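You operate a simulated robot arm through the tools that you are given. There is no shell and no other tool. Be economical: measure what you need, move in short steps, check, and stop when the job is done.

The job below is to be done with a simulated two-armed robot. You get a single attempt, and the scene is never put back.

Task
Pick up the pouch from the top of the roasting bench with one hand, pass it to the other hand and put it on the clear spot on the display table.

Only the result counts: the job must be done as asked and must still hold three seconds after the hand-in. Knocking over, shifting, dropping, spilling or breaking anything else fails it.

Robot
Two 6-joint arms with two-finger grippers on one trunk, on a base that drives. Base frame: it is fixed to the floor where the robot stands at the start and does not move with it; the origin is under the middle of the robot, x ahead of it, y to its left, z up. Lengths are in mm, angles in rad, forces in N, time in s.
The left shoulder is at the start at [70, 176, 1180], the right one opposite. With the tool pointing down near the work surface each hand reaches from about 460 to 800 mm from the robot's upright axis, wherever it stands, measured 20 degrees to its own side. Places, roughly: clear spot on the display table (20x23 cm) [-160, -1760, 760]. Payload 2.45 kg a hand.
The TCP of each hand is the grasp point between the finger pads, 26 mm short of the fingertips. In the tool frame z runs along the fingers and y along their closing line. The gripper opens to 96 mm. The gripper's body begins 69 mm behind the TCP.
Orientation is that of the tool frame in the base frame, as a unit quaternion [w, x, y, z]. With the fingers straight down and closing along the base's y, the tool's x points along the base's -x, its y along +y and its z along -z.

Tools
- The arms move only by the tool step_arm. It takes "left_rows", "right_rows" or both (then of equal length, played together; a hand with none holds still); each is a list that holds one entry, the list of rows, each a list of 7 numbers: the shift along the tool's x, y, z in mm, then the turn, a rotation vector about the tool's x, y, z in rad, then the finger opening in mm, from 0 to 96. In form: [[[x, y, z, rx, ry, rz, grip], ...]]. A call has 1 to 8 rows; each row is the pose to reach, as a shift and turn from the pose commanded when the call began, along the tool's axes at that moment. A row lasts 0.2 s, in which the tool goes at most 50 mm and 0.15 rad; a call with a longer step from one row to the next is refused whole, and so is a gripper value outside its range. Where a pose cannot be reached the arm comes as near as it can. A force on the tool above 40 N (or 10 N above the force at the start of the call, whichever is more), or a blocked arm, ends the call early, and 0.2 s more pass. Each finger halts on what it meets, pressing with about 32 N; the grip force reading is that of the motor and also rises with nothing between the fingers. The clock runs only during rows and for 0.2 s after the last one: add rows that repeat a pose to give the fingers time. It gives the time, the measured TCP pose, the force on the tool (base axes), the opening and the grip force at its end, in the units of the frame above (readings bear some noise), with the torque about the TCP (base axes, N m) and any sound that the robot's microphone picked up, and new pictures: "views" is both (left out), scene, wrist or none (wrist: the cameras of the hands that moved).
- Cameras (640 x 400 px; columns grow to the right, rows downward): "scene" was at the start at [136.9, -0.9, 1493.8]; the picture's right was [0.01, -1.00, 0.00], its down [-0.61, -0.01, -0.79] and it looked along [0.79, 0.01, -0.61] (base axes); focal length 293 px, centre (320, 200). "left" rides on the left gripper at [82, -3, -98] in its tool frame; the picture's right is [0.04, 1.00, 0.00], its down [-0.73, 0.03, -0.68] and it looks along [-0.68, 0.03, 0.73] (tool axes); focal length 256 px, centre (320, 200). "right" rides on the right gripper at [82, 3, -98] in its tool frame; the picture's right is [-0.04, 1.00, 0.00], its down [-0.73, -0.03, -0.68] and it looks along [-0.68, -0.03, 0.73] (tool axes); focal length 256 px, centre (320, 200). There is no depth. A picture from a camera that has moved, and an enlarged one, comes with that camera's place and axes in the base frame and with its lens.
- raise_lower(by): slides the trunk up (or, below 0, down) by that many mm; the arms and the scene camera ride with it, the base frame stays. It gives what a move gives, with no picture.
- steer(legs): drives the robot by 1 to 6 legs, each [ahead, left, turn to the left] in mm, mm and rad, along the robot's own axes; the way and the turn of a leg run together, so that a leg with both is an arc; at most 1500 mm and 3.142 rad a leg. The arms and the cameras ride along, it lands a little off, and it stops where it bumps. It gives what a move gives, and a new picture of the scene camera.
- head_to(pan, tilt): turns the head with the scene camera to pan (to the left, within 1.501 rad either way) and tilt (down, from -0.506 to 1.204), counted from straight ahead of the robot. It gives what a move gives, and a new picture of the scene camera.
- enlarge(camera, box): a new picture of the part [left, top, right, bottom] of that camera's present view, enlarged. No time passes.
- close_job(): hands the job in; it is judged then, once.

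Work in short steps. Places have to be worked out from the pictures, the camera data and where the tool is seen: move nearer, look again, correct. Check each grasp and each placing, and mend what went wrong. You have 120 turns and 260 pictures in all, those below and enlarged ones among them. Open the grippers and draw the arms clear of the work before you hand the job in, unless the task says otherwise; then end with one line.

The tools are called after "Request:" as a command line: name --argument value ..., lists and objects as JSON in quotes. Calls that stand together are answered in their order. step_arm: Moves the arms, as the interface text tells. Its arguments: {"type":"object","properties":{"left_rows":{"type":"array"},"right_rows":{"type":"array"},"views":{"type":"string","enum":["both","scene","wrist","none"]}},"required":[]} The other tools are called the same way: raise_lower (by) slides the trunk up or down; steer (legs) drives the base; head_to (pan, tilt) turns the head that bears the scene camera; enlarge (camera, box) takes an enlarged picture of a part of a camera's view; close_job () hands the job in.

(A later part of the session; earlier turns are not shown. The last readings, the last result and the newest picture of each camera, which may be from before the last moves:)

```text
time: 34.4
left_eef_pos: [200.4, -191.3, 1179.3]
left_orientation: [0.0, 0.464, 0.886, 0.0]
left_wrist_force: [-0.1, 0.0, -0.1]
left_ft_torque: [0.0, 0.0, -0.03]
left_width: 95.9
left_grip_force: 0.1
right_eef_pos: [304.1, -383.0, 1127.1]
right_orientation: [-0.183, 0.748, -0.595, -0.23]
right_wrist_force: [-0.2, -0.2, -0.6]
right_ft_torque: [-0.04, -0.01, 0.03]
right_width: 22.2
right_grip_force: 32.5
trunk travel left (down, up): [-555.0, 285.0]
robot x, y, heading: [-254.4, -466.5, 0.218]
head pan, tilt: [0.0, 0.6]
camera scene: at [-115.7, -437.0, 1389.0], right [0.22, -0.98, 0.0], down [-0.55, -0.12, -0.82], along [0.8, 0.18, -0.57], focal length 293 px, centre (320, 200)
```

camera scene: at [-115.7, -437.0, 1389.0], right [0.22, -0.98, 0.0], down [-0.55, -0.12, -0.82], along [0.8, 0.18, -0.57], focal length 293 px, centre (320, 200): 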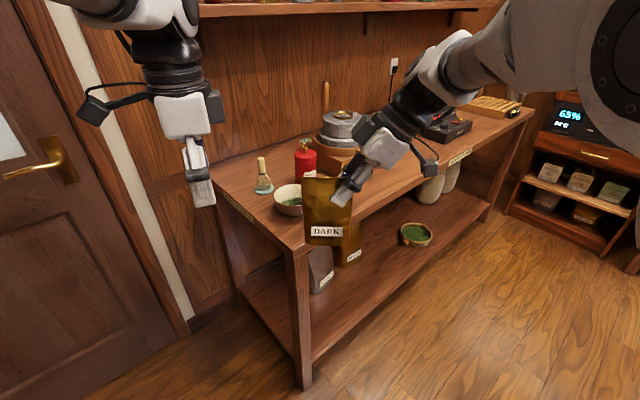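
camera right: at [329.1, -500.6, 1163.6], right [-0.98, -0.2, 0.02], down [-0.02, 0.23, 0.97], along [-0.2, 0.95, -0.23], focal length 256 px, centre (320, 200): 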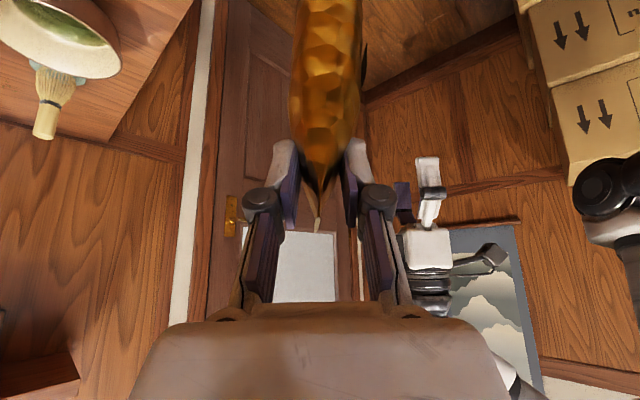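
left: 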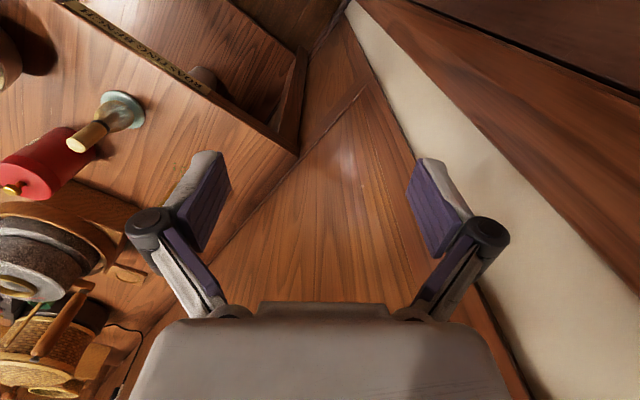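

Request:
step_arm --left_rows '[[[0, 0, 0, 0, 0, 0.125, 96], [0, 0, 0, 0, 0, 0.25, 96], [0, 0, 0, 0, 0, 0.376, 96], [0, 0, 0, 0, 0, 0.376, 96]]]' --views "none"

Request:
step_arm --left_rows '[[[0, 0, -4, 0, -0.14, 0, 96], [0, 0, -8, 0, -0.28, 0, 96], [0, 0, -10, 0, -0.42, 0, 96], [0, 0, -10, 0, -0.56, 0, 96], [0, 0, -10, 0, -0.7, 0, 96], [0, 0, -10, 0, -0.7, 0, 96]]]' --views "both"

```text
time: 35.4
left_eef_pos: [201.1, -191.3, 1180.2]
left_orientation: [-0.001, 0.622, 0.783, 0.0]
left_wrist_force: [-0.2, 0.1, 0.5]
left_ft_torque: [0.02, -0.03, 0.01]
left_width: 96.1
left_grip_force: 0.1
right_eef_pos: [305.2, -382.4, 1127.9]
right_orientation: [-0.184, 0.748, -0.594, -0.23]
right_wrist_force: [0.6, -0.2, -1.5]
right_ft_torque: [-0.09, 0.02, 0.0]
right_width: 22.0
right_grip_force: 32.1
trunk travel left (down, up): [-555.0, 285.0]
robot x, y, heading: [-256.2, -466.5, 0.219]
head pan, tilt: [0.0, 0.6]
```

```text
time: 36.8
left_eef_pos: [200.6, -192.3, 1190.5]
left_orientation: [0.269, 0.583, 0.736, -0.213]
left_wrist_force: [1.2, -0.6, -0.2]
left_ft_torque: [-0.02, -0.03, 0.02]
left_width: 95.9
left_grip_force: 0.1
right_eef_pos: [304.3, -382.8, 1128.0]
right_orientation: [-0.184, 0.748, -0.594, -0.23]
right_wrist_force: [0.6, 0.1, -0.9]
right_ft_torque: [-0.02, -0.01, -0.01]
right_width: 21.9
right_grip_force: 32.3
trunk travel left (down, up): [-555.0, 285.0]
robot x, y, heading: [-254.0, -463.5, 0.22]
head pan, tilt: [0.0, 0.6]
camera scene: at [-115.9, -437.7, 1389.1], right [0.22, -0.98, 0.0], down [-0.55, -0.12, -0.82], along [0.81, 0.18, -0.57], focal length 293 px, centre (320, 200)
camera left: at [169.1, -68.7, 1212.5], right [0.97, 0.26, -0.03], down [0.06, -0.11, 0.99], along [0.25, -0.96, -0.12], focal length 256 px, centre (320, 200)
```

scene: 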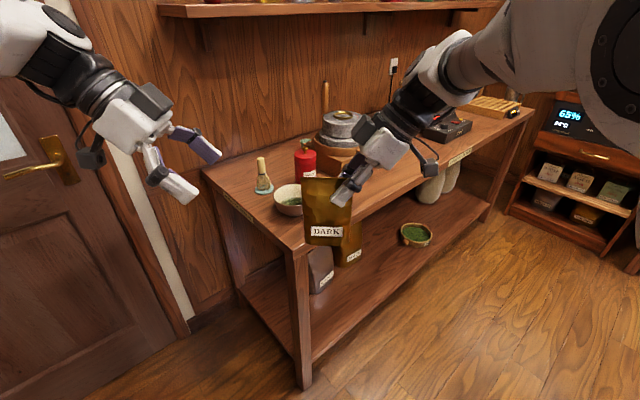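
left: 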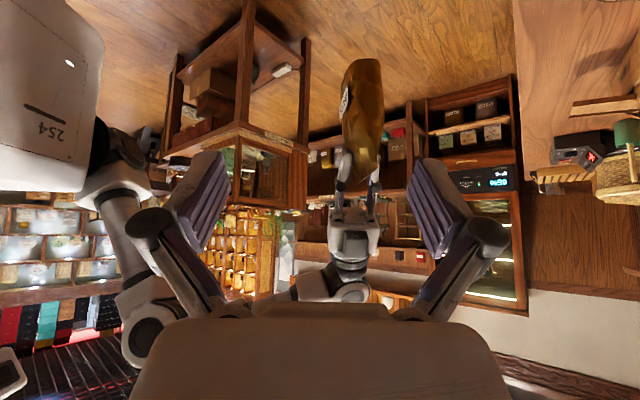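

The left hand is tilted 40°. I move it to a pre-grasp 70 mm short of the pouch and check the alignment.

Request:
step_arm --left_rows '[[[-15, 28, 10, 0, 0, 0, 96], [-40, 55, 30, 0, 0, 0, 96], [-62, 55, 60, 0, 0, 0, 96], [-62, 55, 98, 0, 0, 0, 96], [-62, 55, 98, 0, 0, 0, 96]]]' --views "both"

```text
time: 38.0
left_eef_pos: [280.0, -285.5, 1154.9]
left_orientation: [0.269, 0.583, 0.736, -0.213]
left_wrist_force: [0.0, -0.3, 0.3]
left_ft_torque: [0.02, 0.01, 0.01]
left_width: 96.0
left_grip_force: 0.0
right_eef_pos: [305.3, -381.4, 1128.2]
right_orientation: [-0.183, 0.749, -0.594, -0.23]
right_wrist_force: [0.2, 0.5, -1.7]
right_ft_torque: [-0.02, -0.01, 0.02]
right_width: 21.9
right_grip_force: 32.0
trunk travel left (down, up): [-555.0, 285.0]
robot x, y, heading: [-249.1, -464.3, 0.222]
head pan, tilt: [0.0, 0.6]
camera scene: at [-116.6, -436.2, 1389.1], right [0.22, -0.98, 0.0], down [-0.55, -0.12, -0.83], along [0.81, 0.18, -0.56], focal length 293 px, centre (320, 200)
camera left: at [247.5, -162.6, 1177.6], right [0.97, 0.26, -0.03], down [0.06, -0.11, 0.99], along [0.25, -0.96, -0.12], focal length 256 px, centre (320, 200)
```

scene: 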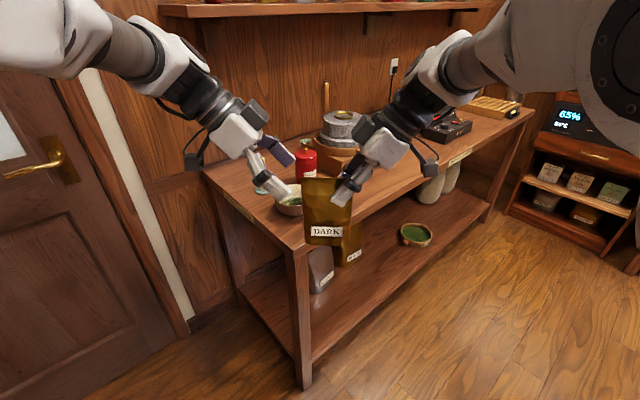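
left: 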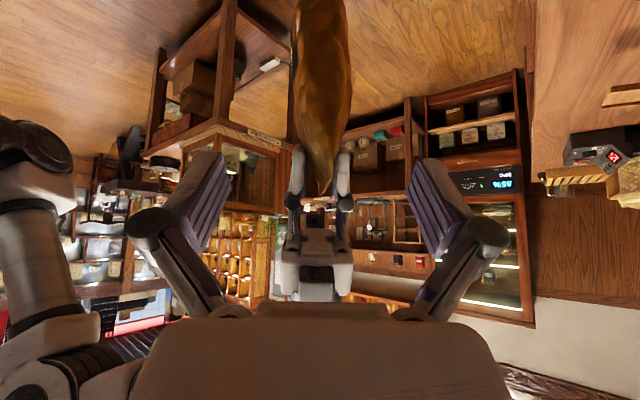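

It is aligned and centred, so I advance 70 mm.

Request:
step_arm --left_rows '[[[0, 0, 25, 0, 0, 0, 96], [0, 0, 50, 0, 0, 0, 96], [0, 0, 70, 0, 0, 0, 96], [0, 0, 70, 0, 0, 0, 96]]]' --views "both"

Request:
enlarge --camera "scene" --box '[230, 110, 430, 260]'

```text
time: 39.0
left_eef_pos: [289.7, -330.0, 1100.7]
left_orientation: [0.269, 0.583, 0.737, -0.212]
left_wrist_force: [0.4, 0.9, 0.5]
left_ft_torque: [-0.03, -0.03, 0.03]
left_width: 95.9
left_grip_force: 0.1
right_eef_pos: [304.9, -381.5, 1127.1]
right_orientation: [-0.183, 0.749, -0.594, -0.229]
right_wrist_force: [-0.8, 0.6, -1.2]
right_ft_torque: [-0.05, -0.01, -0.03]
right_width: 22.1
right_grip_force: 31.7
trunk travel left (down, up): [-555.0, 285.0]
robot x, y, heading: [-254.5, -466.0, 0.216]
head pan, tilt: [0.0, 0.6]
camera scene: at [-116.2, -436.6, 1389.1], right [0.22, -0.98, 0.0], down [-0.55, -0.12, -0.82], along [0.81, 0.18, -0.57], focal length 293 px, centre (320, 200)
camera left: at [258.4, -206.3, 1124.2], right [0.97, 0.26, -0.03], down [0.06, -0.11, 0.99], along [0.25, -0.96, -0.12], focal length 256 px, centre (320, 200)
```

scene: 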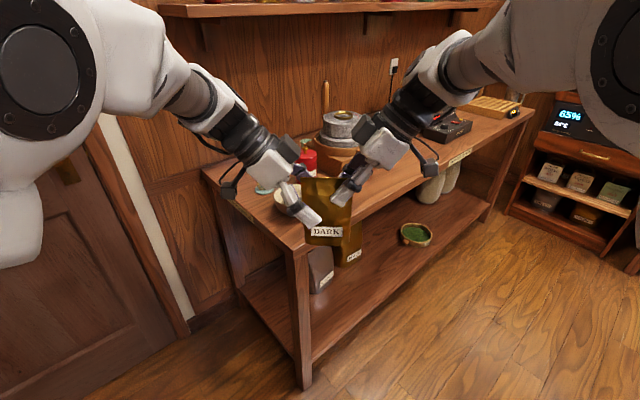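
left: 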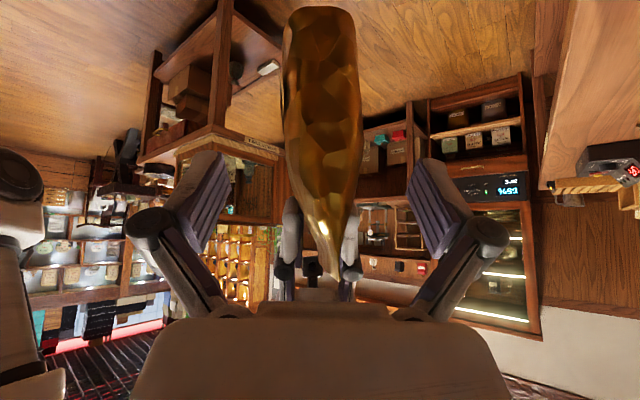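

```text
2.67 times, centred on (330, 185) of scene
camera zoom: at [-116.2, -436.6, 1389.1], right [0.22, -0.98, 0.0], down [-0.55, -0.12, -0.82], along [0.81, 0.18, -0.57], focal length 782 px, centre (293, 240)
```

zoom: 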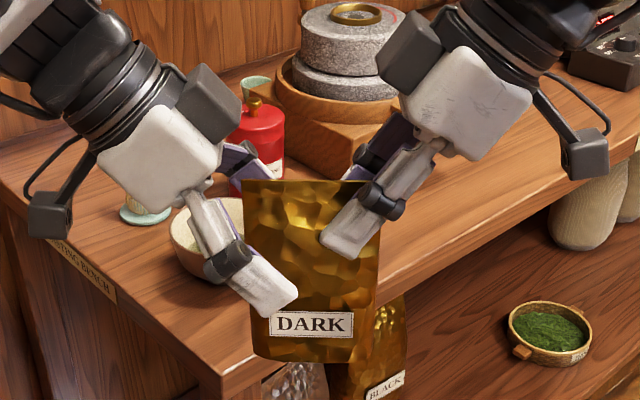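

The left fingers straddle the pouch's outer half, clear of the right fingers. I close the left.

Request:
step_arm --left_rows '[[[0, 0, 0, 0, 0, 0, 65], [0, 0, 0, 0, 0, 0, 40], [0, 0, 0, 0, 0, 0, 0], [0, 0, 0, 0, 0, 0, 0], [0, 0, 0, 0, 0, 0, 0]]]' --views "both"

Request:
enlarge --camera "scene" --box '[230, 110, 430, 260]'

```text
time: 40.2
left_eef_pos: [290.3, -329.4, 1101.8]
left_orientation: [0.269, 0.583, 0.736, -0.214]
left_wrist_force: [5.5, 5.3, -0.2]
left_ft_torque: [0.08, 0.0, 0.2]
left_width: 38.0
left_grip_force: 31.9
right_eef_pos: [305.0, -381.7, 1127.5]
right_orientation: [-0.184, 0.748, -0.594, -0.231]
right_wrist_force: [-6.1, -4.9, -0.2]
right_ft_torque: [-0.16, 0.15, 0.13]
right_width: 21.9
right_grip_force: 32.4
trunk travel left (down, up): [-555.0, 285.0]
robot x, y, heading: [-253.3, -466.8, 0.218]
head pan, tilt: [0.0, 0.6]
camera scene: at [-115.9, -436.9, 1389.1], right [0.22, -0.98, 0.0], down [-0.55, -0.12, -0.82], along [0.81, 0.18, -0.57], focal length 293 px, centre (320, 200)
camera left: at [258.7, -206.4, 1124.4], right [0.97, 0.26, -0.03], down [0.06, -0.11, 0.99], along [0.25, -0.96, -0.12], focal length 256 px, centre (320, 200)
```

scene: 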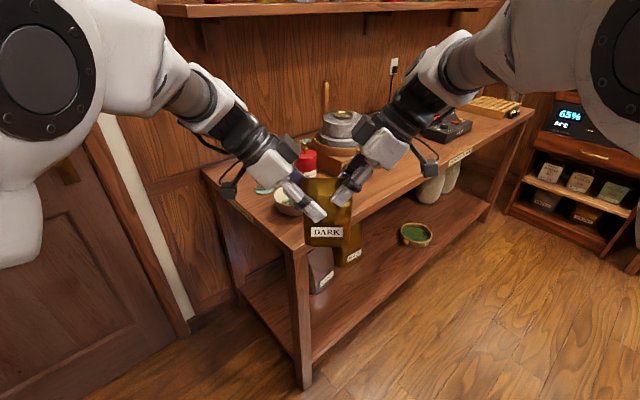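
left: 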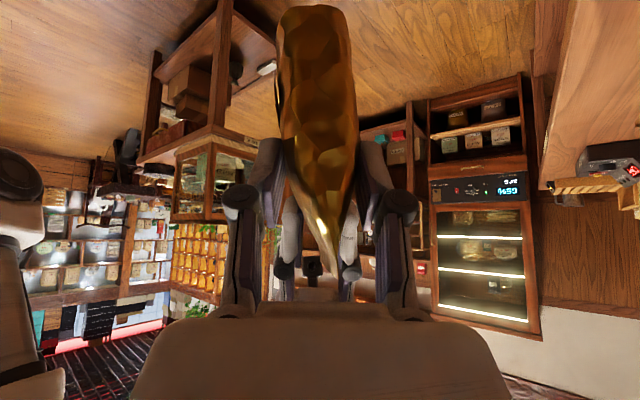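

```text
2.67 times, centred on (330, 185) of scene
camera zoom: at [-115.9, -436.9, 1389.1], right [0.22, -0.98, 0.0], down [-0.55, -0.12, -0.82], along [0.81, 0.18, -0.57], focal length 782 px, centre (293, 240)
```

zoom: 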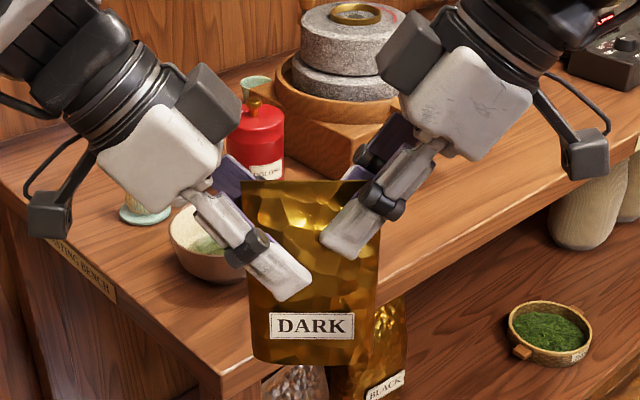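

The left hand grips at 38 mm with full force. I open the right and back it away along its own axis.

Request:
step_arm --right_rows '[[[0, 0, 0, 0, 0, 0, 30], [0, 0, 0, 0, 0, 0, 50], [0, 0, 0, 0, 0, 0, 75], [0, 0, 0, 0, 0, 0, 75]]]' --views "scene"

Request:
enlarge --camera "scene" --box '[230, 110, 430, 260]'

```text
time: 41.2
left_eef_pos: [291.2, -330.4, 1101.1]
left_orientation: [0.268, 0.583, 0.737, -0.213]
left_wrist_force: [0.4, -0.1, -0.4]
left_ft_torque: [0.03, 0.01, 0.03]
left_width: 38.2
left_grip_force: 31.6
right_eef_pos: [304.8, -381.6, 1127.8]
right_orientation: [-0.184, 0.748, -0.594, -0.23]
right_wrist_force: [0.4, -0.5, 0.2]
right_ft_torque: [-0.02, 0.0, 0.0]
right_width: 74.9
right_grip_force: 0.0
trunk travel left (down, up): [-555.0, 285.0]
robot x, y, heading: [-253.4, -467.2, 0.221]
head pan, tilt: [0.0, 0.6]
camera scene: at [-115.9, -436.9, 1389.0], right [0.22, -0.98, 0.0], down [-0.55, -0.12, -0.82], along [0.81, 0.18, -0.57], focal length 293 px, centre (320, 200)
```

scene: 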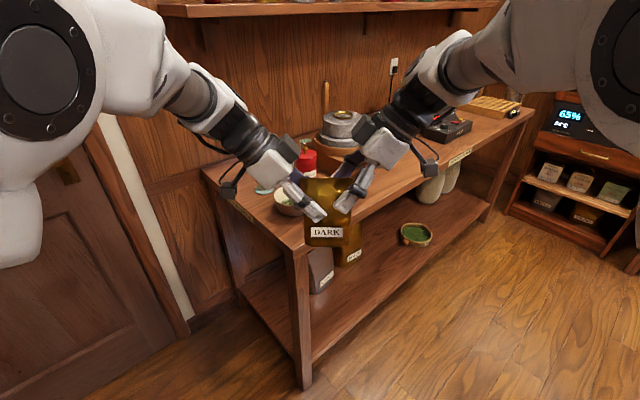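

```text
2.67 times, centred on (330, 185) of scene
camera zoom: at [-115.9, -436.9, 1389.0], right [0.22, -0.98, 0.0], down [-0.55, -0.12, -0.82], along [0.81, 0.18, -0.57], focal length 782 px, centre (293, 240)
```

zoom: 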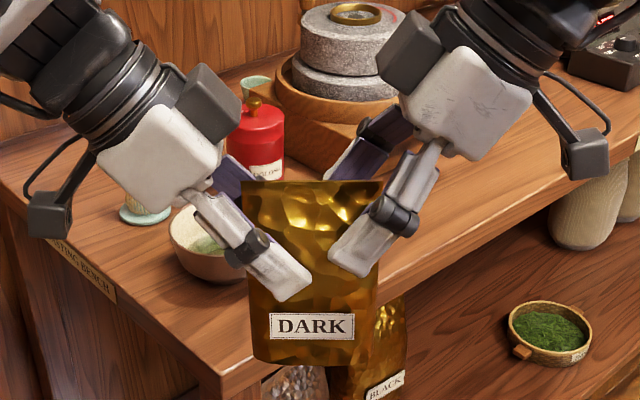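

The pouch stays steady in the left hand. I retreat the right hand.

Request:
step_arm --right_rows '[[[0, 0, -35, 0, 0, 0, 75], [0, 0, -75, 0, 0, 0, 75], [0, 0, -120, 0, 0, 0, 75], [40, 0, -140, 0, 0, 0, 75], [80, 0, -150, 0, 0, 0, 75], [120, 0, -150, 0, 0, 0, 75]]]' --views "scene"

Request:
head_to --pan -1.3 --tilt 0.5

```text
time: 42.6
left_eef_pos: [289.8, -331.3, 1100.5]
left_orientation: [0.268, 0.583, 0.737, -0.213]
left_wrist_force: [0.7, 0.1, 0.4]
left_ft_torque: [0.04, 0.03, 0.02]
left_width: 38.1
left_grip_force: 31.9
right_eef_pos: [347.2, -561.1, 1184.3]
right_orientation: [-0.184, 0.749, -0.593, -0.231]
right_wrist_force: [-0.3, -0.7, -0.5]
right_ft_torque: [0.01, 0.04, 0.0]
right_width: 74.9
right_grip_force: 0.0
trunk travel left (down, up): [-555.0, 285.0]
robot x, y, heading: [-250.5, -463.0, 0.222]
head pan, tilt: [0.0, 0.6]
camera scene: at [-115.0, -438.8, 1389.0], right [0.22, -0.98, 0.0], down [-0.55, -0.12, -0.82], along [0.8, 0.18, -0.57], focal length 293 px, centre (320, 200)
```

scene: 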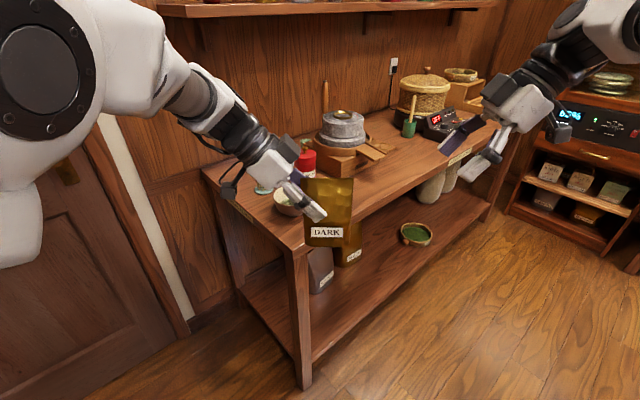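

```text
time: 44.0
left_eef_pos: [291.0, -330.1, 1100.6]
left_orientation: [0.269, 0.583, 0.737, -0.213]
left_wrist_force: [-0.5, -0.2, -0.7]
left_ft_torque: [0.03, -0.03, -0.03]
left_width: 38.3
left_grip_force: 31.9
right_eef_pos: [347.3, -559.9, 1184.6]
right_orientation: [-0.184, 0.748, -0.595, -0.23]
right_wrist_force: [-0.1, 0.0, -0.3]
right_ft_torque: [-0.04, -0.04, 0.0]
right_width: 75.1
right_grip_force: 0.1
trunk travel left (down, up): [-555.0, 285.0]
robot x, y, heading: [-250.3, -468.0, 0.217]
head pan, tilt: [-1.3, 0.499]
camera scene: at [-159.1, -536.6, 1398.1], right [-0.88, -0.47, 0.0], down [-0.23, 0.42, -0.88], along [0.41, -0.77, -0.48], focal length 293 px, centre (320, 200)
```

scene: 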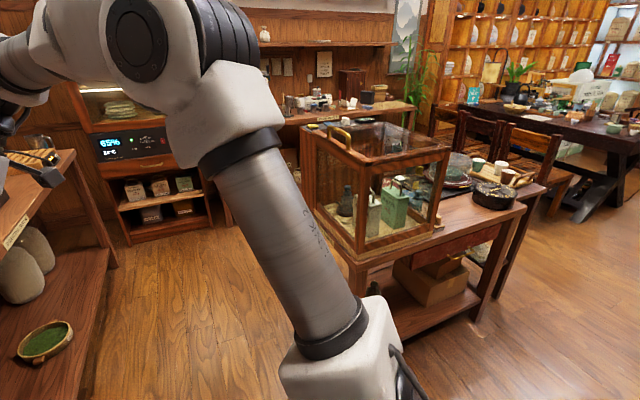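

The grip is stable at 38 mm. The table's long side runs along (-0.6,-0.8), with the spot centre about 120 mm in from the drawer edge. I turn right in place to face that side and then slide right along the aisle.

Request:
steer --legs '[[0, 0, -0.865], [0, -565, 0]]'

```text
time: 49.5
left_eef_pos: [-143.5, -1249.0, 1101.5]
left_orientation: [0.153, 0.839, 0.423, -0.307]
left_wrist_force: [-0.1, 0.6, 0.8]
left_ft_torque: [0.04, -0.05, 0.01]
left_width: 38.0
left_grip_force: 32.1
right_eef_pos: [-282.4, -1441.4, 1184.5]
right_orientation: [0.264, -0.43, 0.853, 0.132]
right_wrist_force: [-0.5, -0.2, -0.2]
right_ft_torque: [0.01, 0.0, 0.0]
right_width: 75.0
right_grip_force: 0.0
trunk travel left (down, up): [-555.0, 285.0]
robot x, y, heading: [-597.3, -922.7, -0.65]
head pan, tilt: [-1.3, 0.499]
camera scene: at [-590.1, -1040.2, 1398.2], right [-0.93, 0.37, 0.0], down [0.18, 0.45, -0.88], along [-0.32, -0.82, -0.48], focal length 293 px, centre (320, 200)
```

scene: 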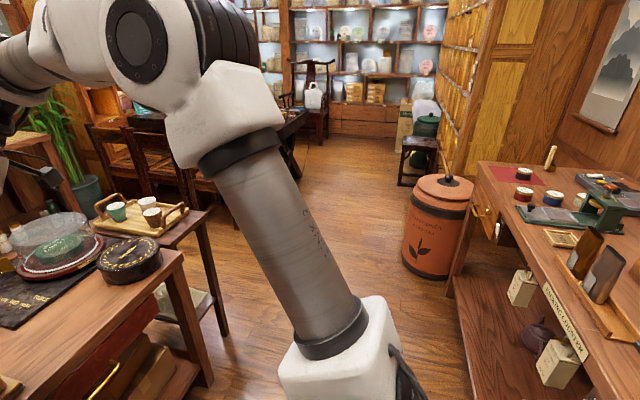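

The aisle is clear. I slide further right, slightly ahead to stay off the packing counter, then look forward.

Request:
steer --legs '[[60, -556, 0]]'

Request:
head_to --pan 0.1 --tilt 0.75

```text
time: 52.7
left_eef_pos: [-429.9, -1726.3, 1101.9]
left_orientation: [0.153, 0.84, 0.422, -0.306]
left_wrist_force: [0.0, 0.1, -0.8]
left_ft_torque: [0.03, 0.0, 0.01]
left_width: 37.9
left_grip_force: 32.3
right_eef_pos: [-571.6, -1919.3, 1185.7]
right_orientation: [0.264, -0.427, 0.855, 0.131]
right_wrist_force: [0.0, 1.6, -0.1]
right_ft_torque: [-0.02, 0.02, -0.01]
right_width: 74.9
right_grip_force: 0.0
trunk travel left (down, up): [-555.0, 285.0]
robot x, y, heading: [-882.9, -1400.7, -0.651]
head pan, tilt: [-1.3, 0.499]
camera scene: at [-877.1, -1516.9, 1398.2], right [-0.93, 0.37, 0.0], down [0.18, 0.44, -0.88], along [-0.33, -0.82, -0.48], focal length 293 px, centre (320, 200)
```

scene: 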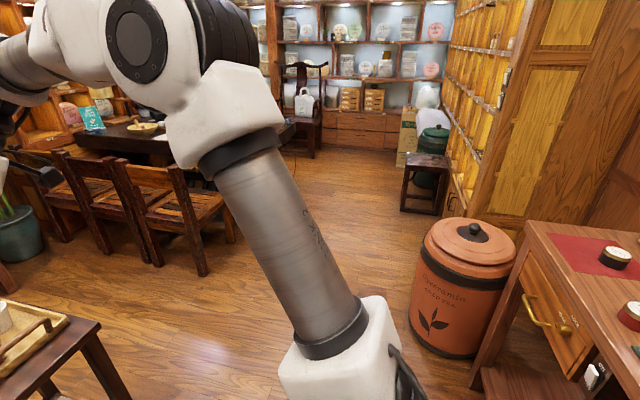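

```text
time: 54.3
left_eef_pos: [-431.2, -1727.3, 1100.6]
left_orientation: [0.153, 0.839, 0.422, -0.307]
left_wrist_force: [0.0, 0.0, 1.6]
left_ft_torque: [0.07, -0.01, 0.0]
left_width: 37.9
left_grip_force: 31.9
right_eef_pos: [-570.2, -1918.9, 1185.3]
right_orientation: [0.264, -0.427, 0.855, 0.131]
right_wrist_force: [0.0, 0.1, 0.5]
right_ft_torque: [-0.02, 0.04, -0.01]
right_width: 74.9
right_grip_force: 0.2
trunk travel left (down, up): [-555.0, 285.0]
robot x, y, heading: [-885.3, -1398.4, -0.647]
head pan, tilt: [0.099, 0.75]
camera scene: at [-772.7, -1475.8, 1376.2], right [-0.52, -0.85, 0.0], down [-0.58, 0.36, -0.73], along [0.62, -0.38, -0.68], focal length 293 px, centre (320, 200)
```

scene: 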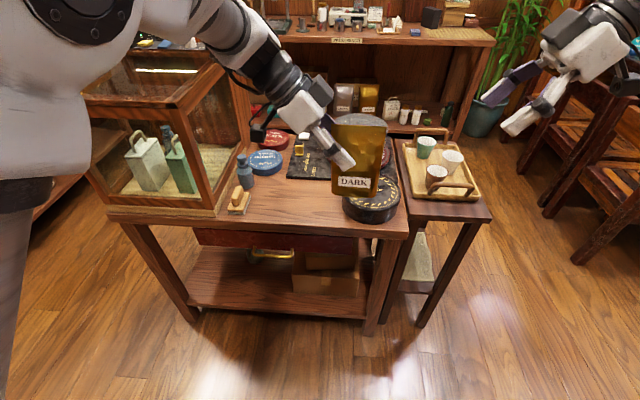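

The clear spot projects to about (295,197). I take a closer look at what is around it.

Request:
enlarge --camera "scene" --box '[200, 110, 420, 260]'

```text
2.67 times, centred on (310, 185) of scene
camera zoom: at [-772.7, -1475.8, 1376.2], right [-0.52, -0.85, 0.0], down [-0.58, 0.36, -0.73], along [0.62, -0.38, -0.68], focal length 782 px, centre (347, 240)
```

zoom: 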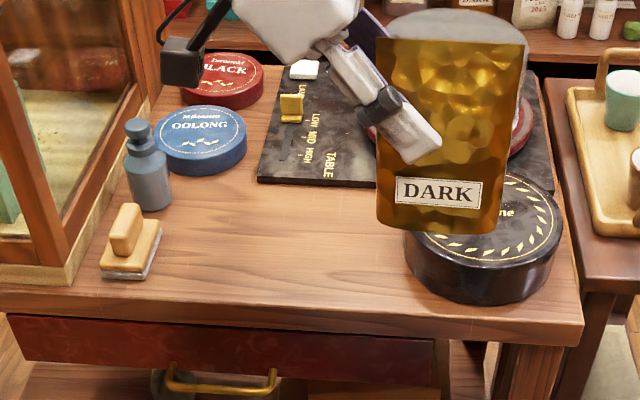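

To keep the hand clear of the stamp, the bottle and the case, I yaw the left hand 90° so that it reaches in from the drawer side, fingers forward-down. I do this here, before driving in.

Request:
step_arm --left_rows '[[[12.4, 0.1, -10.4, -0.092, 0, -0.109, 0], [24.7, 0.3, -20.8, -0.184, 0, -0.219, 0], [37, 0.5, -31.2, -0.276, 0, -0.328, 0], [49.4, 0.6, -41.6, -0.368, 0, -0.437, 0], [61.8, 0.8, -52, -0.461, 0, -0.546, 0], [74, 0.9, -62.4, -0.553, 0, -0.656, 0], [86.4, 1, -72.8, -0.645, 0, -0.765, 0], [98.8, 1.2, -83.2, -0.737, 0, -0.874, 0]]]' --views "scene"

```text
time: 56.1
left_eef_pos: [-352.5, -1623.8, 1100.6]
left_orientation: [0.295, 0.478, 0.809, -0.175]
left_wrist_force: [0.6, -0.4, -0.2]
left_ft_torque: [0.03, 0.03, -0.01]
left_width: 37.9
left_grip_force: 32.0
right_eef_pos: [-571.5, -1919.0, 1186.3]
right_orientation: [0.264, -0.428, 0.854, 0.131]
right_wrist_force: [-0.4, -0.6, 0.5]
right_ft_torque: [-0.01, 0.0, 0.02]
right_width: 74.8
right_grip_force: 0.0
trunk travel left (down, up): [-555.0, 285.0]
robot x, y, heading: [-881.0, -1405.3, -0.651]
head pan, tilt: [0.099, 0.75]
camera scene: at [-772.9, -1475.6, 1376.2], right [-0.52, -0.85, 0.0], down [-0.58, 0.36, -0.73], along [0.62, -0.38, -0.68], focal length 293 px, centre (320, 200)
```

scene: 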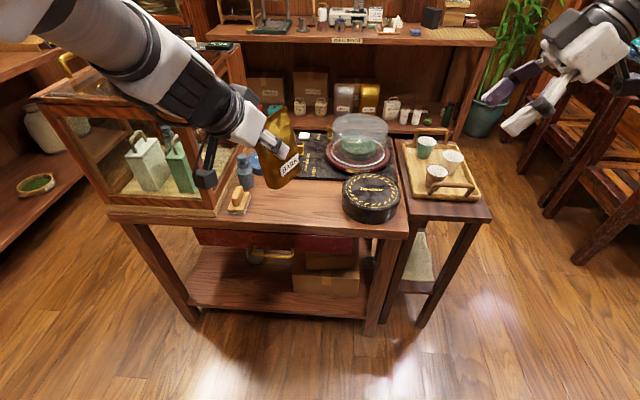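

Request:
step_arm --left_rows '[[[0, 0, 0, -0.09, 0, -0.107, 0], [0, 0, 0, -0.181, 0, -0.214, 0], [0, 0, 0, -0.271, 0, -0.321, 0], [0, 0, 0, -0.271, 0, -0.321, 0]]]' --views "both"

Request:
enlarge --camera "scene" --box '[190, 60, 370, 240]'

```text
time: 57.1
left_eef_pos: [-340.3, -1625.0, 1092.6]
left_orientation: [0.308, 0.283, 0.899, -0.131]
left_wrist_force: [-0.4, 0.8, 0.4]
left_ft_torque: [0.02, 0.0, 0.0]
left_width: 37.6
left_grip_force: 31.9
left hand out of reach, approached as far as the arm can: row 2, 3, 4
right_eef_pos: [-571.3, -1918.7, 1185.6]
right_orientation: [0.263, -0.429, 0.854, 0.132]
right_wrist_force: [-0.2, 0.3, -0.1]
right_ft_torque: [0.01, 0.0, -0.02]
right_width: 75.0
right_grip_force: 0.0
trunk travel left (down, up): [-555.0, 285.0]
robot x, y, heading: [-882.3, -1400.1, -0.652]
head pan, tilt: [0.099, 0.75]
camera scene: at [-780.0, -1479.6, 1370.5], right [-0.6, -0.8, 0.0], down [-0.59, 0.44, -0.68], along [0.55, -0.41, -0.73], focal length 293 px, centre (320, 200)
camera left: at [-442.4, -1551.2, 1118.0], right [0.56, 0.82, -0.09], down [0.17, -0.01, 0.99], along [0.81, -0.57, -0.15], focal length 256 px, centre (320, 200)
```

scene: 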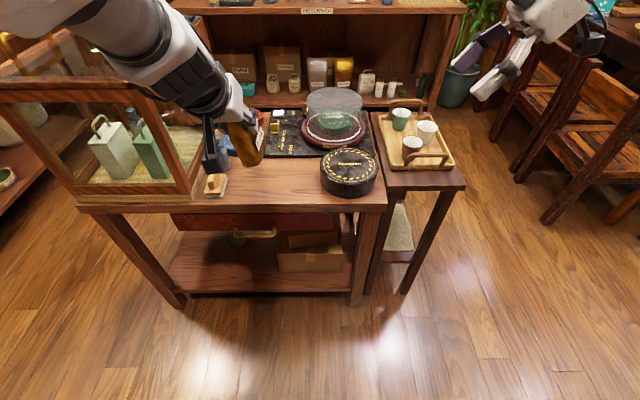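
left: 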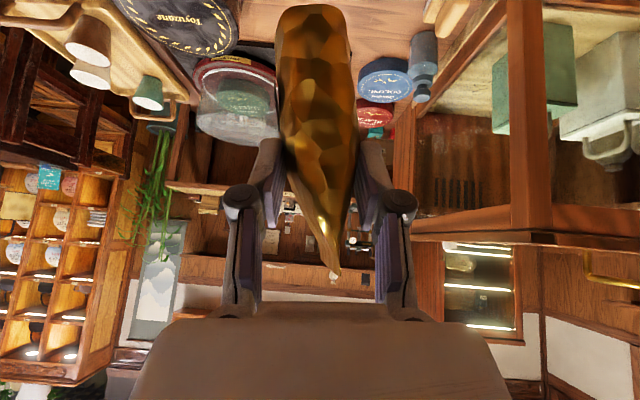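

```text
2.22 times, centred on (280, 150) of scene
camera zoom: at [-780.0, -1479.6, 1370.5], right [-0.6, -0.8, 0.0], down [-0.59, 0.44, -0.68], along [0.55, -0.41, -0.73], focal length 652 px, centre (409, 311)
```

zoom: 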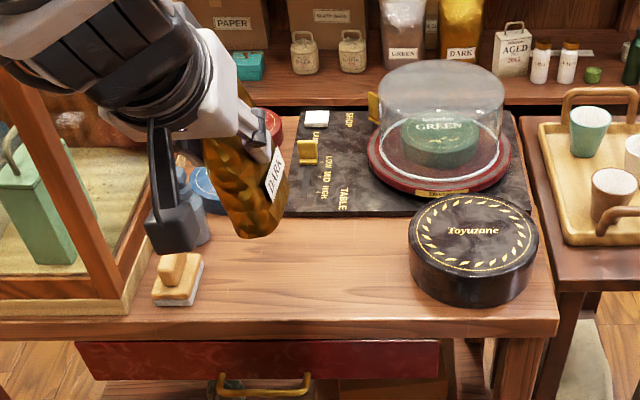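

Near shoulder height the arm is at its limit there, and the head shifted slightly, perhaps from touching the upper arm. I lower the left hand 120 mm in front of the table edge, which is a more comfortable pose.

Request:
step_arm --left_rows '[[[15, 2, 26, 0, 0, 0, 0], [30, 4, 53, 0, 0, 0, 0], [45, 5, 80, 0, 0, 0, 0], [60, 7, 106, 0, 0, 0, 0], [60, 7, 106, 0, 0, 0, 0]]]' --views "both"

```text
time: 58.3
left_eef_pos: [-313.8, -1632.4, 989.9]
left_orientation: [0.325, 0.275, 0.895, -0.134]
left_wrist_force: [-0.1, 0.7, 0.2]
left_ft_torque: [0.01, -0.01, -0.02]
left_width: 37.7
left_grip_force: 31.6
right_eef_pos: [-571.9, -1917.8, 1185.2]
right_orientation: [0.264, -0.428, 0.854, 0.131]
right_wrist_force: [0.0, -0.5, 0.3]
right_ft_torque: [-0.05, -0.04, -0.05]
right_width: 74.7
right_grip_force: 0.1
trunk travel left (down, up): [-555.0, 285.0]
robot x, y, heading: [-879.4, -1399.2, -0.656]
head pan, tilt: [0.099, 0.75]
camera scene: at [-773.2, -1475.6, 1376.2], right [-0.52, -0.85, 0.0], down [-0.58, 0.36, -0.73], along [0.62, -0.38, -0.68], focal length 293 px, centre (320, 200)
camera left: at [-418.7, -1559.7, 1010.7], right [0.55, 0.83, -0.09], down [0.14, 0.01, 0.99], along [0.82, -0.56, -0.11], focal length 256 px, centre (320, 200)
```

scene: 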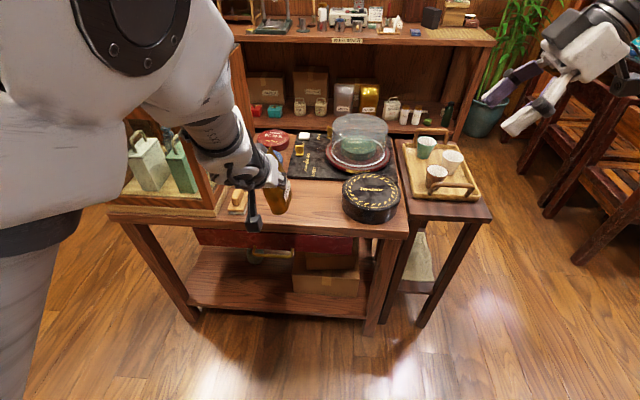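
left: 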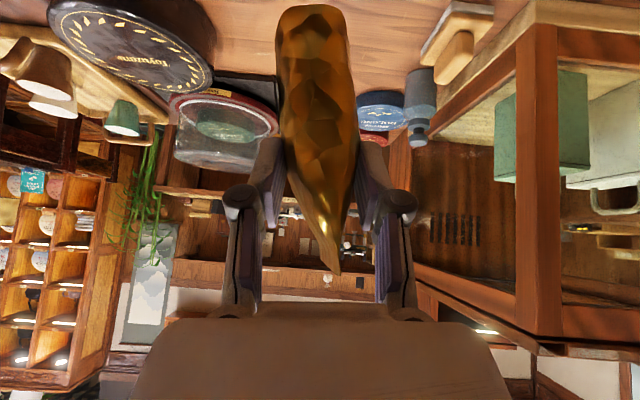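

The head is back in place and the arm is freer. I level the small roll so the pouch hangs upright, then drive 150 mm in toward the table.

Request:
step_arm --left_rows '[[[0, 0, 0, 0, 0, 0.05, 0], [0, 0, 0, 0, 0.01, 0.093, 0], [0, 0, 0, 0, 0.01, 0.093, 0]]]' --views "none"

Request:
steer --legs '[[150, 0, 0]]'

```text
time: 59.1
left_eef_pos: [-314.7, -1633.3, 985.6]
left_orientation: [0.322, 0.318, 0.884, -0.116]
left_wrist_force: [0.1, 0.1, 0.7]
left_ft_torque: [0.04, 0.0, -0.03]
left_width: 37.9
left_grip_force: 32.1
right_eef_pos: [-571.1, -1919.0, 1186.0]
right_orientation: [0.264, -0.427, 0.855, 0.131]
right_wrist_force: [0.2, -0.2, -0.1]
right_ft_torque: [-0.02, -0.01, -0.04]
right_width: 74.9
right_grip_force: 0.1
trunk travel left (down, up): [-555.0, 285.0]
robot x, y, heading: [-883.3, -1395.8, -0.65]
head pan, tilt: [0.099, 0.75]
```

```text
time: 60.5
left_eef_pos: [-197.3, -1724.2, 984.7]
left_orientation: [0.32, 0.318, 0.885, -0.115]
left_wrist_force: [0.5, -0.1, -0.1]
left_ft_torque: [0.01, 0.03, -0.02]
left_width: 37.6
left_grip_force: 32.1
right_eef_pos: [-452.1, -2011.0, 1184.4]
right_orientation: [0.264, -0.427, 0.855, 0.131]
right_wrist_force: [-0.4, 0.2, -0.3]
right_ft_torque: [-0.02, 0.03, 0.01]
right_width: 75.2
right_grip_force: 0.0
trunk travel left (down, up): [-555.0, 285.0]
robot x, y, heading: [-764.5, -1490.5, -0.653]
head pan, tilt: [0.099, 0.75]
camera scene: at [-653.3, -1567.0, 1376.3], right [-0.53, -0.85, 0.0], down [-0.58, 0.36, -0.73], along [0.62, -0.38, -0.68], focal length 293 px, centre (320, 200)
```

scene: 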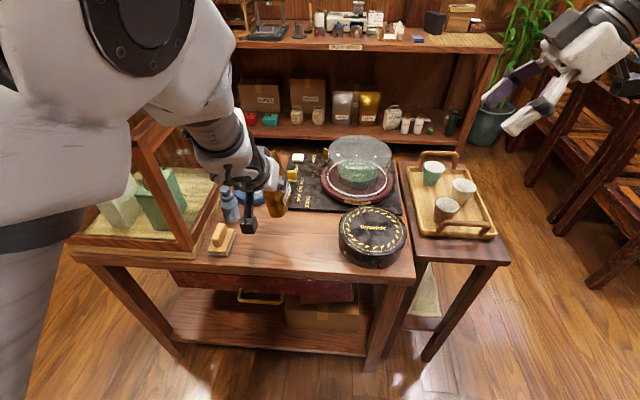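

The pouch is upright over (-178,-1740). I shift it onto the spot's centre and lower it to about 15 mm above the table.

Request:
step_arm --left_rows '[[[13, -1, 24, 0, 0, 0, 0], [26, -2, 48, 0, 0, 0, 0], [40, -2.5, 72, 0, 0, 0, 0], [53, -3, 97, 0, 0, 0, 0], [66, -4, 120.7, 0, 0, 0, 0], [66, -4, 120.7, 0, 0, 0, 0]]]' --views "both"

Request:
enlarge --camera "scene" --box '[170, 130, 370, 290]'

```text
time: 61.9
left_eef_pos: [-182.6, -1751.9, 869.8]
left_orientation: [0.306, 0.32, 0.889, -0.12]
left_wrist_force: [-0.4, -0.3, 0.2]
left_ft_torque: [0.02, 0.0, -0.01]
left_width: 37.8
left_grip_force: 32.2
left hand out of reach, approached as far as the arm can: row 4, 5, 6
right_eef_pos: [-452.6, -2011.1, 1185.4]
right_orientation: [0.264, -0.428, 0.855, 0.131]
right_wrist_force: [0.3, -0.8, 0.1]
right_ft_torque: [-0.02, 0.04, 0.0]
right_width: 74.9
right_grip_force: 0.1
trunk travel left (down, up): [-555.0, 285.0]
robot x, y, heading: [-762.2, -1492.3, -0.655]
head pan, tilt: [0.099, 0.75]
camera scene: at [-653.4, -1567.1, 1376.2], right [-0.53, -0.85, 0.0], down [-0.58, 0.36, -0.73], along [0.62, -0.38, -0.68], focal length 293 px, centre (320, 200)
camera left: at [-280.5, -1672.1, 895.8], right [0.62, 0.78, -0.04], down [0.15, -0.06, 0.99], along [0.77, -0.62, -0.15], focal length 256 px, centre (320, 200)
```

scene: 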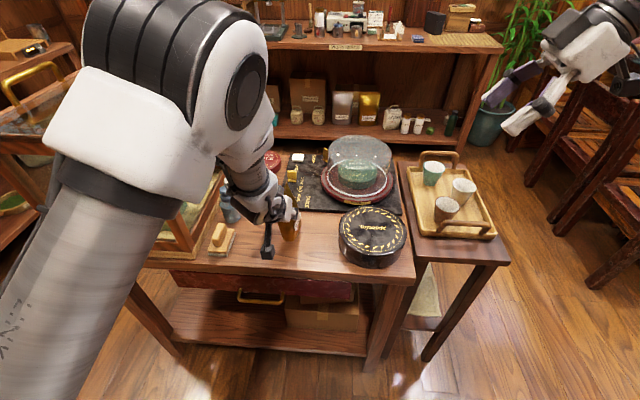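
left: 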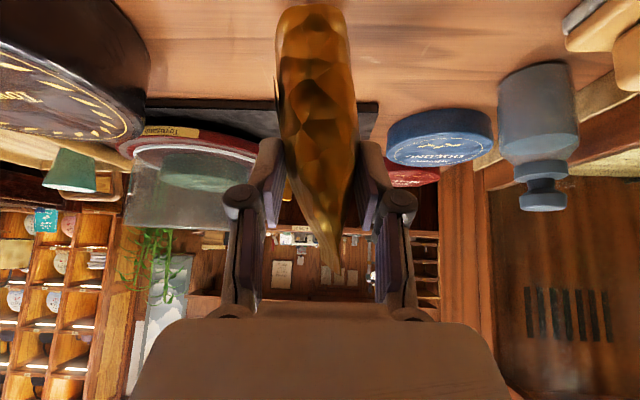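

```text
2.50 times, centred on (270, 210) of scene
camera zoom: at [-653.4, -1567.1, 1376.2], right [-0.53, -0.85, 0.0], down [-0.58, 0.36, -0.73], along [0.62, -0.38, -0.68], focal length 733 px, centre (445, 175)
```

zoom: 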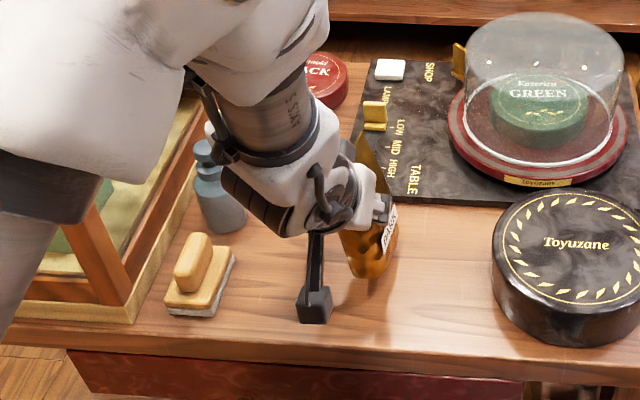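

The arm is at its inner limit at z≈870, with the pouch centred near (-164,-1768) and nearly upright. I use the trunk to go straight down from here.

Request:
raise_lower --by -22

Request:
enlarge --camera "left" --box '[200, 0, 440, 150]'

Request:
enlarge --camera "scene" --box '[220, 150, 350, 270]'

```text
time: 62.5
left_eef_pos: [-184.4, -1751.4, 848.5]
left_orientation: [0.307, 0.319, 0.888, -0.121]
left_wrist_force: [0.8, -0.2, 0.0]
left_ft_torque: [0.0, 0.03, 0.05]
left_width: 37.5
left_grip_force: 32.2
right_eef_pos: [-452.7, -2009.4, 1164.1]
right_orientation: [0.264, -0.428, 0.854, 0.131]
right_wrist_force: [1.1, 0.1, 0.8]
right_ft_torque: [-0.02, 0.02, -0.01]
right_width: 74.8
right_grip_force: 0.0
trunk travel left (down, up): [-533.0, 307.0]
robot x, y, heading: [-764.4, -1491.9, -0.652]
head pan, tilt: [0.099, 0.75]
```

```text
2.67 times, centred on (320, 75) of left
camera zoom: at [-280.4, -1672.1, 874.5], right [0.62, 0.78, -0.04], down [0.15, -0.06, 0.99], along [0.77, -0.62, -0.15], focal length 683 px, centre (320, 533)
```

zoom: 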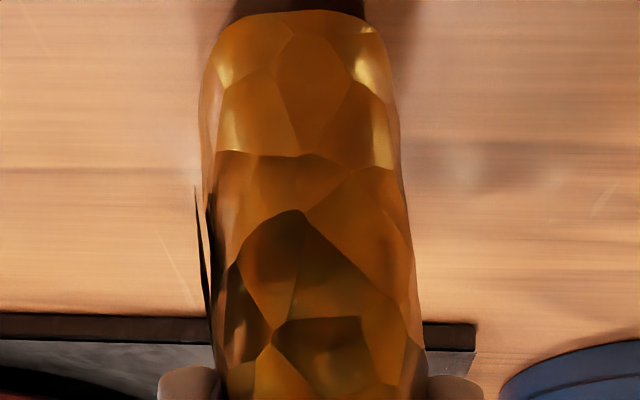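

```text
3.33 times, centred on (285, 210) of scene
camera zoom: at [-653.4, -1567.0, 1354.2], right [-0.53, -0.85, 0.0], down [-0.58, 0.36, -0.73], along [0.62, -0.38, -0.68], focal length 978 px, centre (437, 167)
```

zoom: 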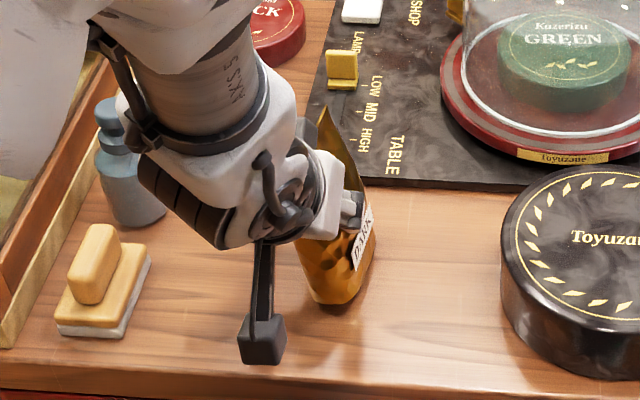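

It is close to the table. I go down in small trunk steps while watching the wrist force.

Request:
raise_lower --by -7

Request:
raise_lower --by -4

```text
time: 63.1
left_eef_pos: [-182.5, -1752.0, 842.3]
left_orientation: [0.307, 0.32, 0.888, -0.122]
left_wrist_force: [-0.3, 0.3, -0.2]
left_ft_torque: [0.0, 0.05, 0.0]
left_width: 37.7
left_grip_force: 31.8
right_eef_pos: [-452.8, -2010.4, 1157.3]
right_orientation: [0.264, -0.427, 0.855, 0.131]
right_wrist_force: [-0.8, 0.7, -0.9]
right_ft_torque: [-0.01, -0.01, 0.01]
right_width: 74.9
right_grip_force: 0.0
trunk travel left (down, up): [-526.0, 314.0]
robot x, y, heading: [-763.6, -1488.9, -0.652]
head pan, tilt: [0.099, 0.75]
```

```text
time: 63.6
left_eef_pos: [-182.0, -1753.5, 840.6]
left_orientation: [0.31, 0.32, 0.887, -0.122]
left_wrist_force: [0.4, 0.1, 13.0]
left_ft_torque: [-0.09, -0.46, 0.05]
left_width: 37.9
left_grip_force: 32.1
right_eef_pos: [-455.2, -2010.0, 1154.0]
right_orientation: [0.265, -0.426, 0.855, 0.13]
right_wrist_force: [-0.5, 0.0, -0.3]
right_ft_torque: [0.0, 0.01, -0.01]
right_width: 75.1
right_grip_force: 0.1
trunk travel left (down, up): [-522.0, 318.0]
robot x, y, heading: [-762.4, -1488.7, -0.652]
head pan, tilt: [0.099, 0.75]
```

Contact: 13 N upward, with the far bottom edge touching first, so the pouch leans less than 2°. I ease up 2 mm, check the view, then release gently.

Request:
raise_lower --by 2

Request:
enlarge --camera "scene" --box '[220, 150, 350, 270]'

```text
time: 64.1
left_eef_pos: [-183.0, -1752.9, 841.2]
left_orientation: [0.308, 0.319, 0.888, -0.122]
left_wrist_force: [0.2, -1.4, 3.6]
left_ft_torque: [-0.24, -0.21, -0.05]
left_width: 37.6
left_grip_force: 31.9
right_eef_pos: [-453.3, -2010.9, 1155.5]
right_orientation: [0.264, -0.426, 0.855, 0.131]
right_wrist_force: [0.9, 0.0, -0.3]
right_ft_torque: [0.02, -0.02, 0.0]
right_width: 75.0
right_grip_force: 0.0
trunk travel left (down, up): [-524.0, 316.0]
robot x, y, heading: [-766.3, -1488.5, -0.652]
head pan, tilt: [0.099, 0.75]
```

```text
3.33 times, centred on (285, 210) of scene
camera zoom: at [-653.7, -1567.1, 1345.2], right [-0.53, -0.85, 0.0], down [-0.58, 0.36, -0.73], along [0.62, -0.38, -0.68], focal length 978 px, centre (437, 167)
```

zoom: 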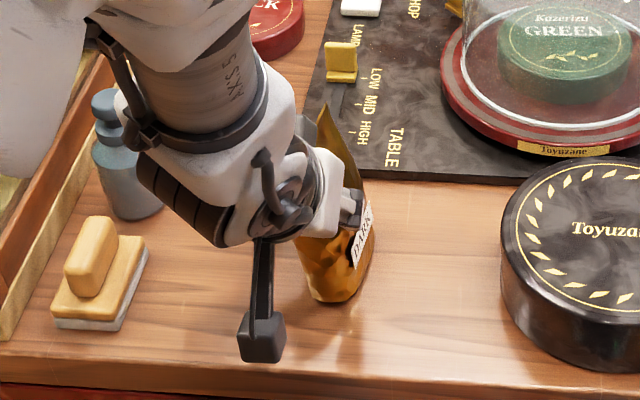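

The contact force is light (3.6 N). I open the left fingers gradually.

Request:
step_arm --left_rows '[[[0, 0, 0, 0, 0, 0, 40], [0, 0, 0, 0, 0, 0, 46], [0, 0, 0, 0, 0, 0, 56], [0, 0, 0, 0, 0, 0, 70], [0, 0, 0, 0, 0, 0, 85], [0, 0, 0, 0, 0, 0, 85]]]' --views "both"

```text
time: 65.5
left_eef_pos: [-182.2, -1752.5, 840.2]
left_orientation: [0.308, 0.319, 0.888, -0.121]
left_wrist_force: [-0.5, -0.2, -0.3]
left_ft_torque: [-0.01, 0.0, -0.05]
left_width: 85.0
left_grip_force: 0.1
right_eef_pos: [-452.2, -2011.4, 1155.5]
right_orientation: [0.264, -0.427, 0.855, 0.13]
right_wrist_force: [0.1, 0.2, 0.2]
right_ft_torque: [0.0, 0.01, 0.01]
right_width: 75.0
right_grip_force: 0.0
trunk travel left (down, up): [-524.0, 316.0]
robot x, y, heading: [-764.3, -1487.3, -0.651]
head pan, tilt: [0.099, 0.75]
camera scene: at [-653.2, -1567.3, 1345.2], right [-0.53, -0.85, 0.0], down [-0.58, 0.36, -0.73], along [0.62, -0.38, -0.68], focal length 293 px, centre (320, 200)
camera left: at [-280.0, -1672.4, 866.0], right [0.62, 0.79, -0.04], down [0.15, -0.06, 0.99], along [0.77, -0.62, -0.15], focal length 256 px, centre (320, 200)
```

scene: 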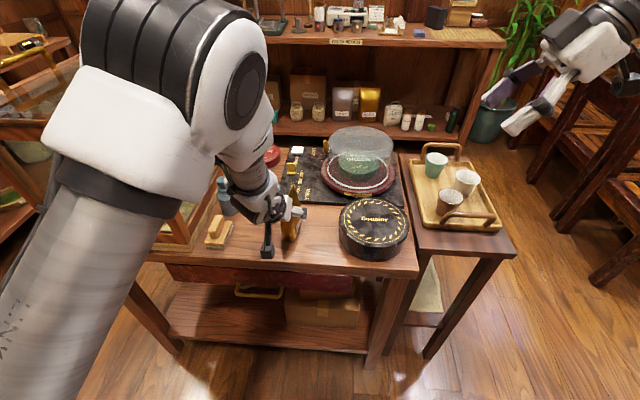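
left: 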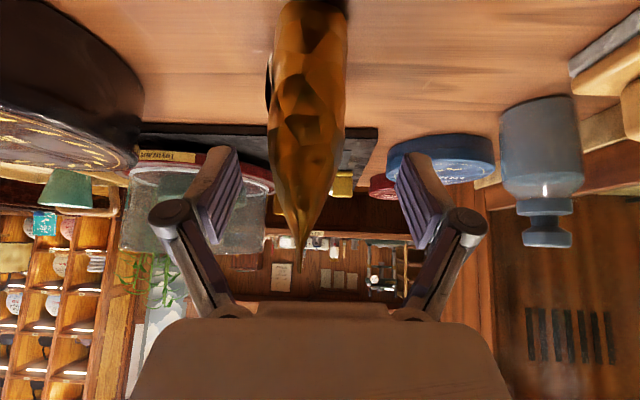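

The pouch stands on its own between the open fingers. I lift straight up with the trunk so the fingers slide up past its sides.

Request:
raise_lower --by 60

Request:
raise_lower --by 100

Request:
steer --legs '[[-250, 0, 0]]'

```text
time: 66.5
left_eef_pos: [-181.6, -1752.4, 900.7]
left_orientation: [0.307, 0.32, 0.888, -0.122]
left_wrist_force: [0.5, -0.2, -0.3]
left_ft_torque: [0.0, -0.02, 0.01]
left_width: 85.2
left_grip_force: 0.0
right_eef_pos: [-451.2, -2009.5, 1213.0]
right_orientation: [0.265, -0.427, 0.855, 0.131]
right_wrist_force: [-0.5, -0.2, -0.2]
right_ft_torque: [-0.02, 0.01, 0.0]
right_width: 75.1
right_grip_force: 0.0
trunk travel left (down, up): [-584.0, 256.0]
robot x, y, heading: [-763.4, -1489.7, -0.654]
head pan, tilt: [0.099, 0.75]
```

```text
time: 67.9
left_eef_pos: [-182.6, -1752.5, 1000.0]
left_orientation: [0.307, 0.32, 0.888, -0.121]
left_wrist_force: [0.3, 0.3, -0.6]
left_ft_torque: [0.01, -0.02, 0.0]
left_width: 85.2
left_grip_force: 0.1
right_eef_pos: [-453.9, -2011.4, 1313.5]
right_orientation: [0.264, -0.427, 0.855, 0.131]
right_wrist_force: [-0.6, -0.8, 0.6]
right_ft_torque: [-0.02, -0.02, -0.03]
right_width: 74.8
right_grip_force: 0.0
trunk travel left (down, up): [-684.0, 156.0]
robot x, y, heading: [-763.6, -1489.5, -0.655]
head pan, tilt: [0.099, 0.75]
```

```text
time: 69.7
left_eef_pos: [-381.0, -1603.0, 999.4]
left_orientation: [0.307, 0.322, 0.887, -0.122]
left_wrist_force: [0.5, -1.5, 0.6]
left_ft_torque: [0.02, 0.01, 0.0]
left_width: 84.7
left_grip_force: 0.1
right_eef_pos: [-650.1, -1862.3, 1313.2]
right_orientation: [0.265, -0.425, 0.855, 0.132]
right_wrist_force: [0.5, 0.5, -0.9]
right_ft_torque: [-0.02, 0.04, 0.0]
right_width: 74.8
right_grip_force: 0.1
trunk travel left (down, up): [-684.0, 156.0]
robot x, y, heading: [-963.6, -1339.8, -0.661]
head pan, tilt: [0.099, 0.75]
camera scene: at [-850.1, -1416.8, 1505.0], right [-0.53, -0.85, 0.0], down [-0.58, 0.36, -0.73], along [0.62, -0.39, -0.68], focal length 293 px, centre (320, 200)
```

scene: 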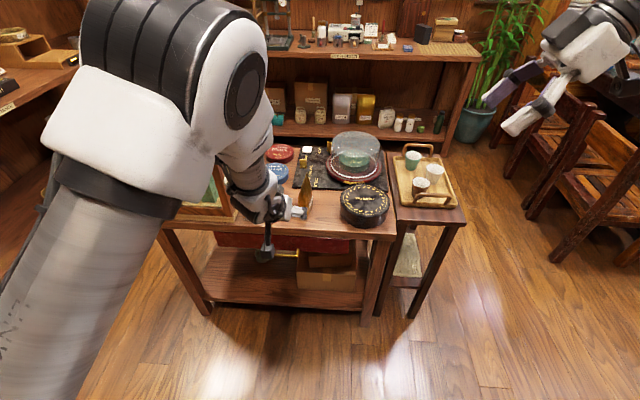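

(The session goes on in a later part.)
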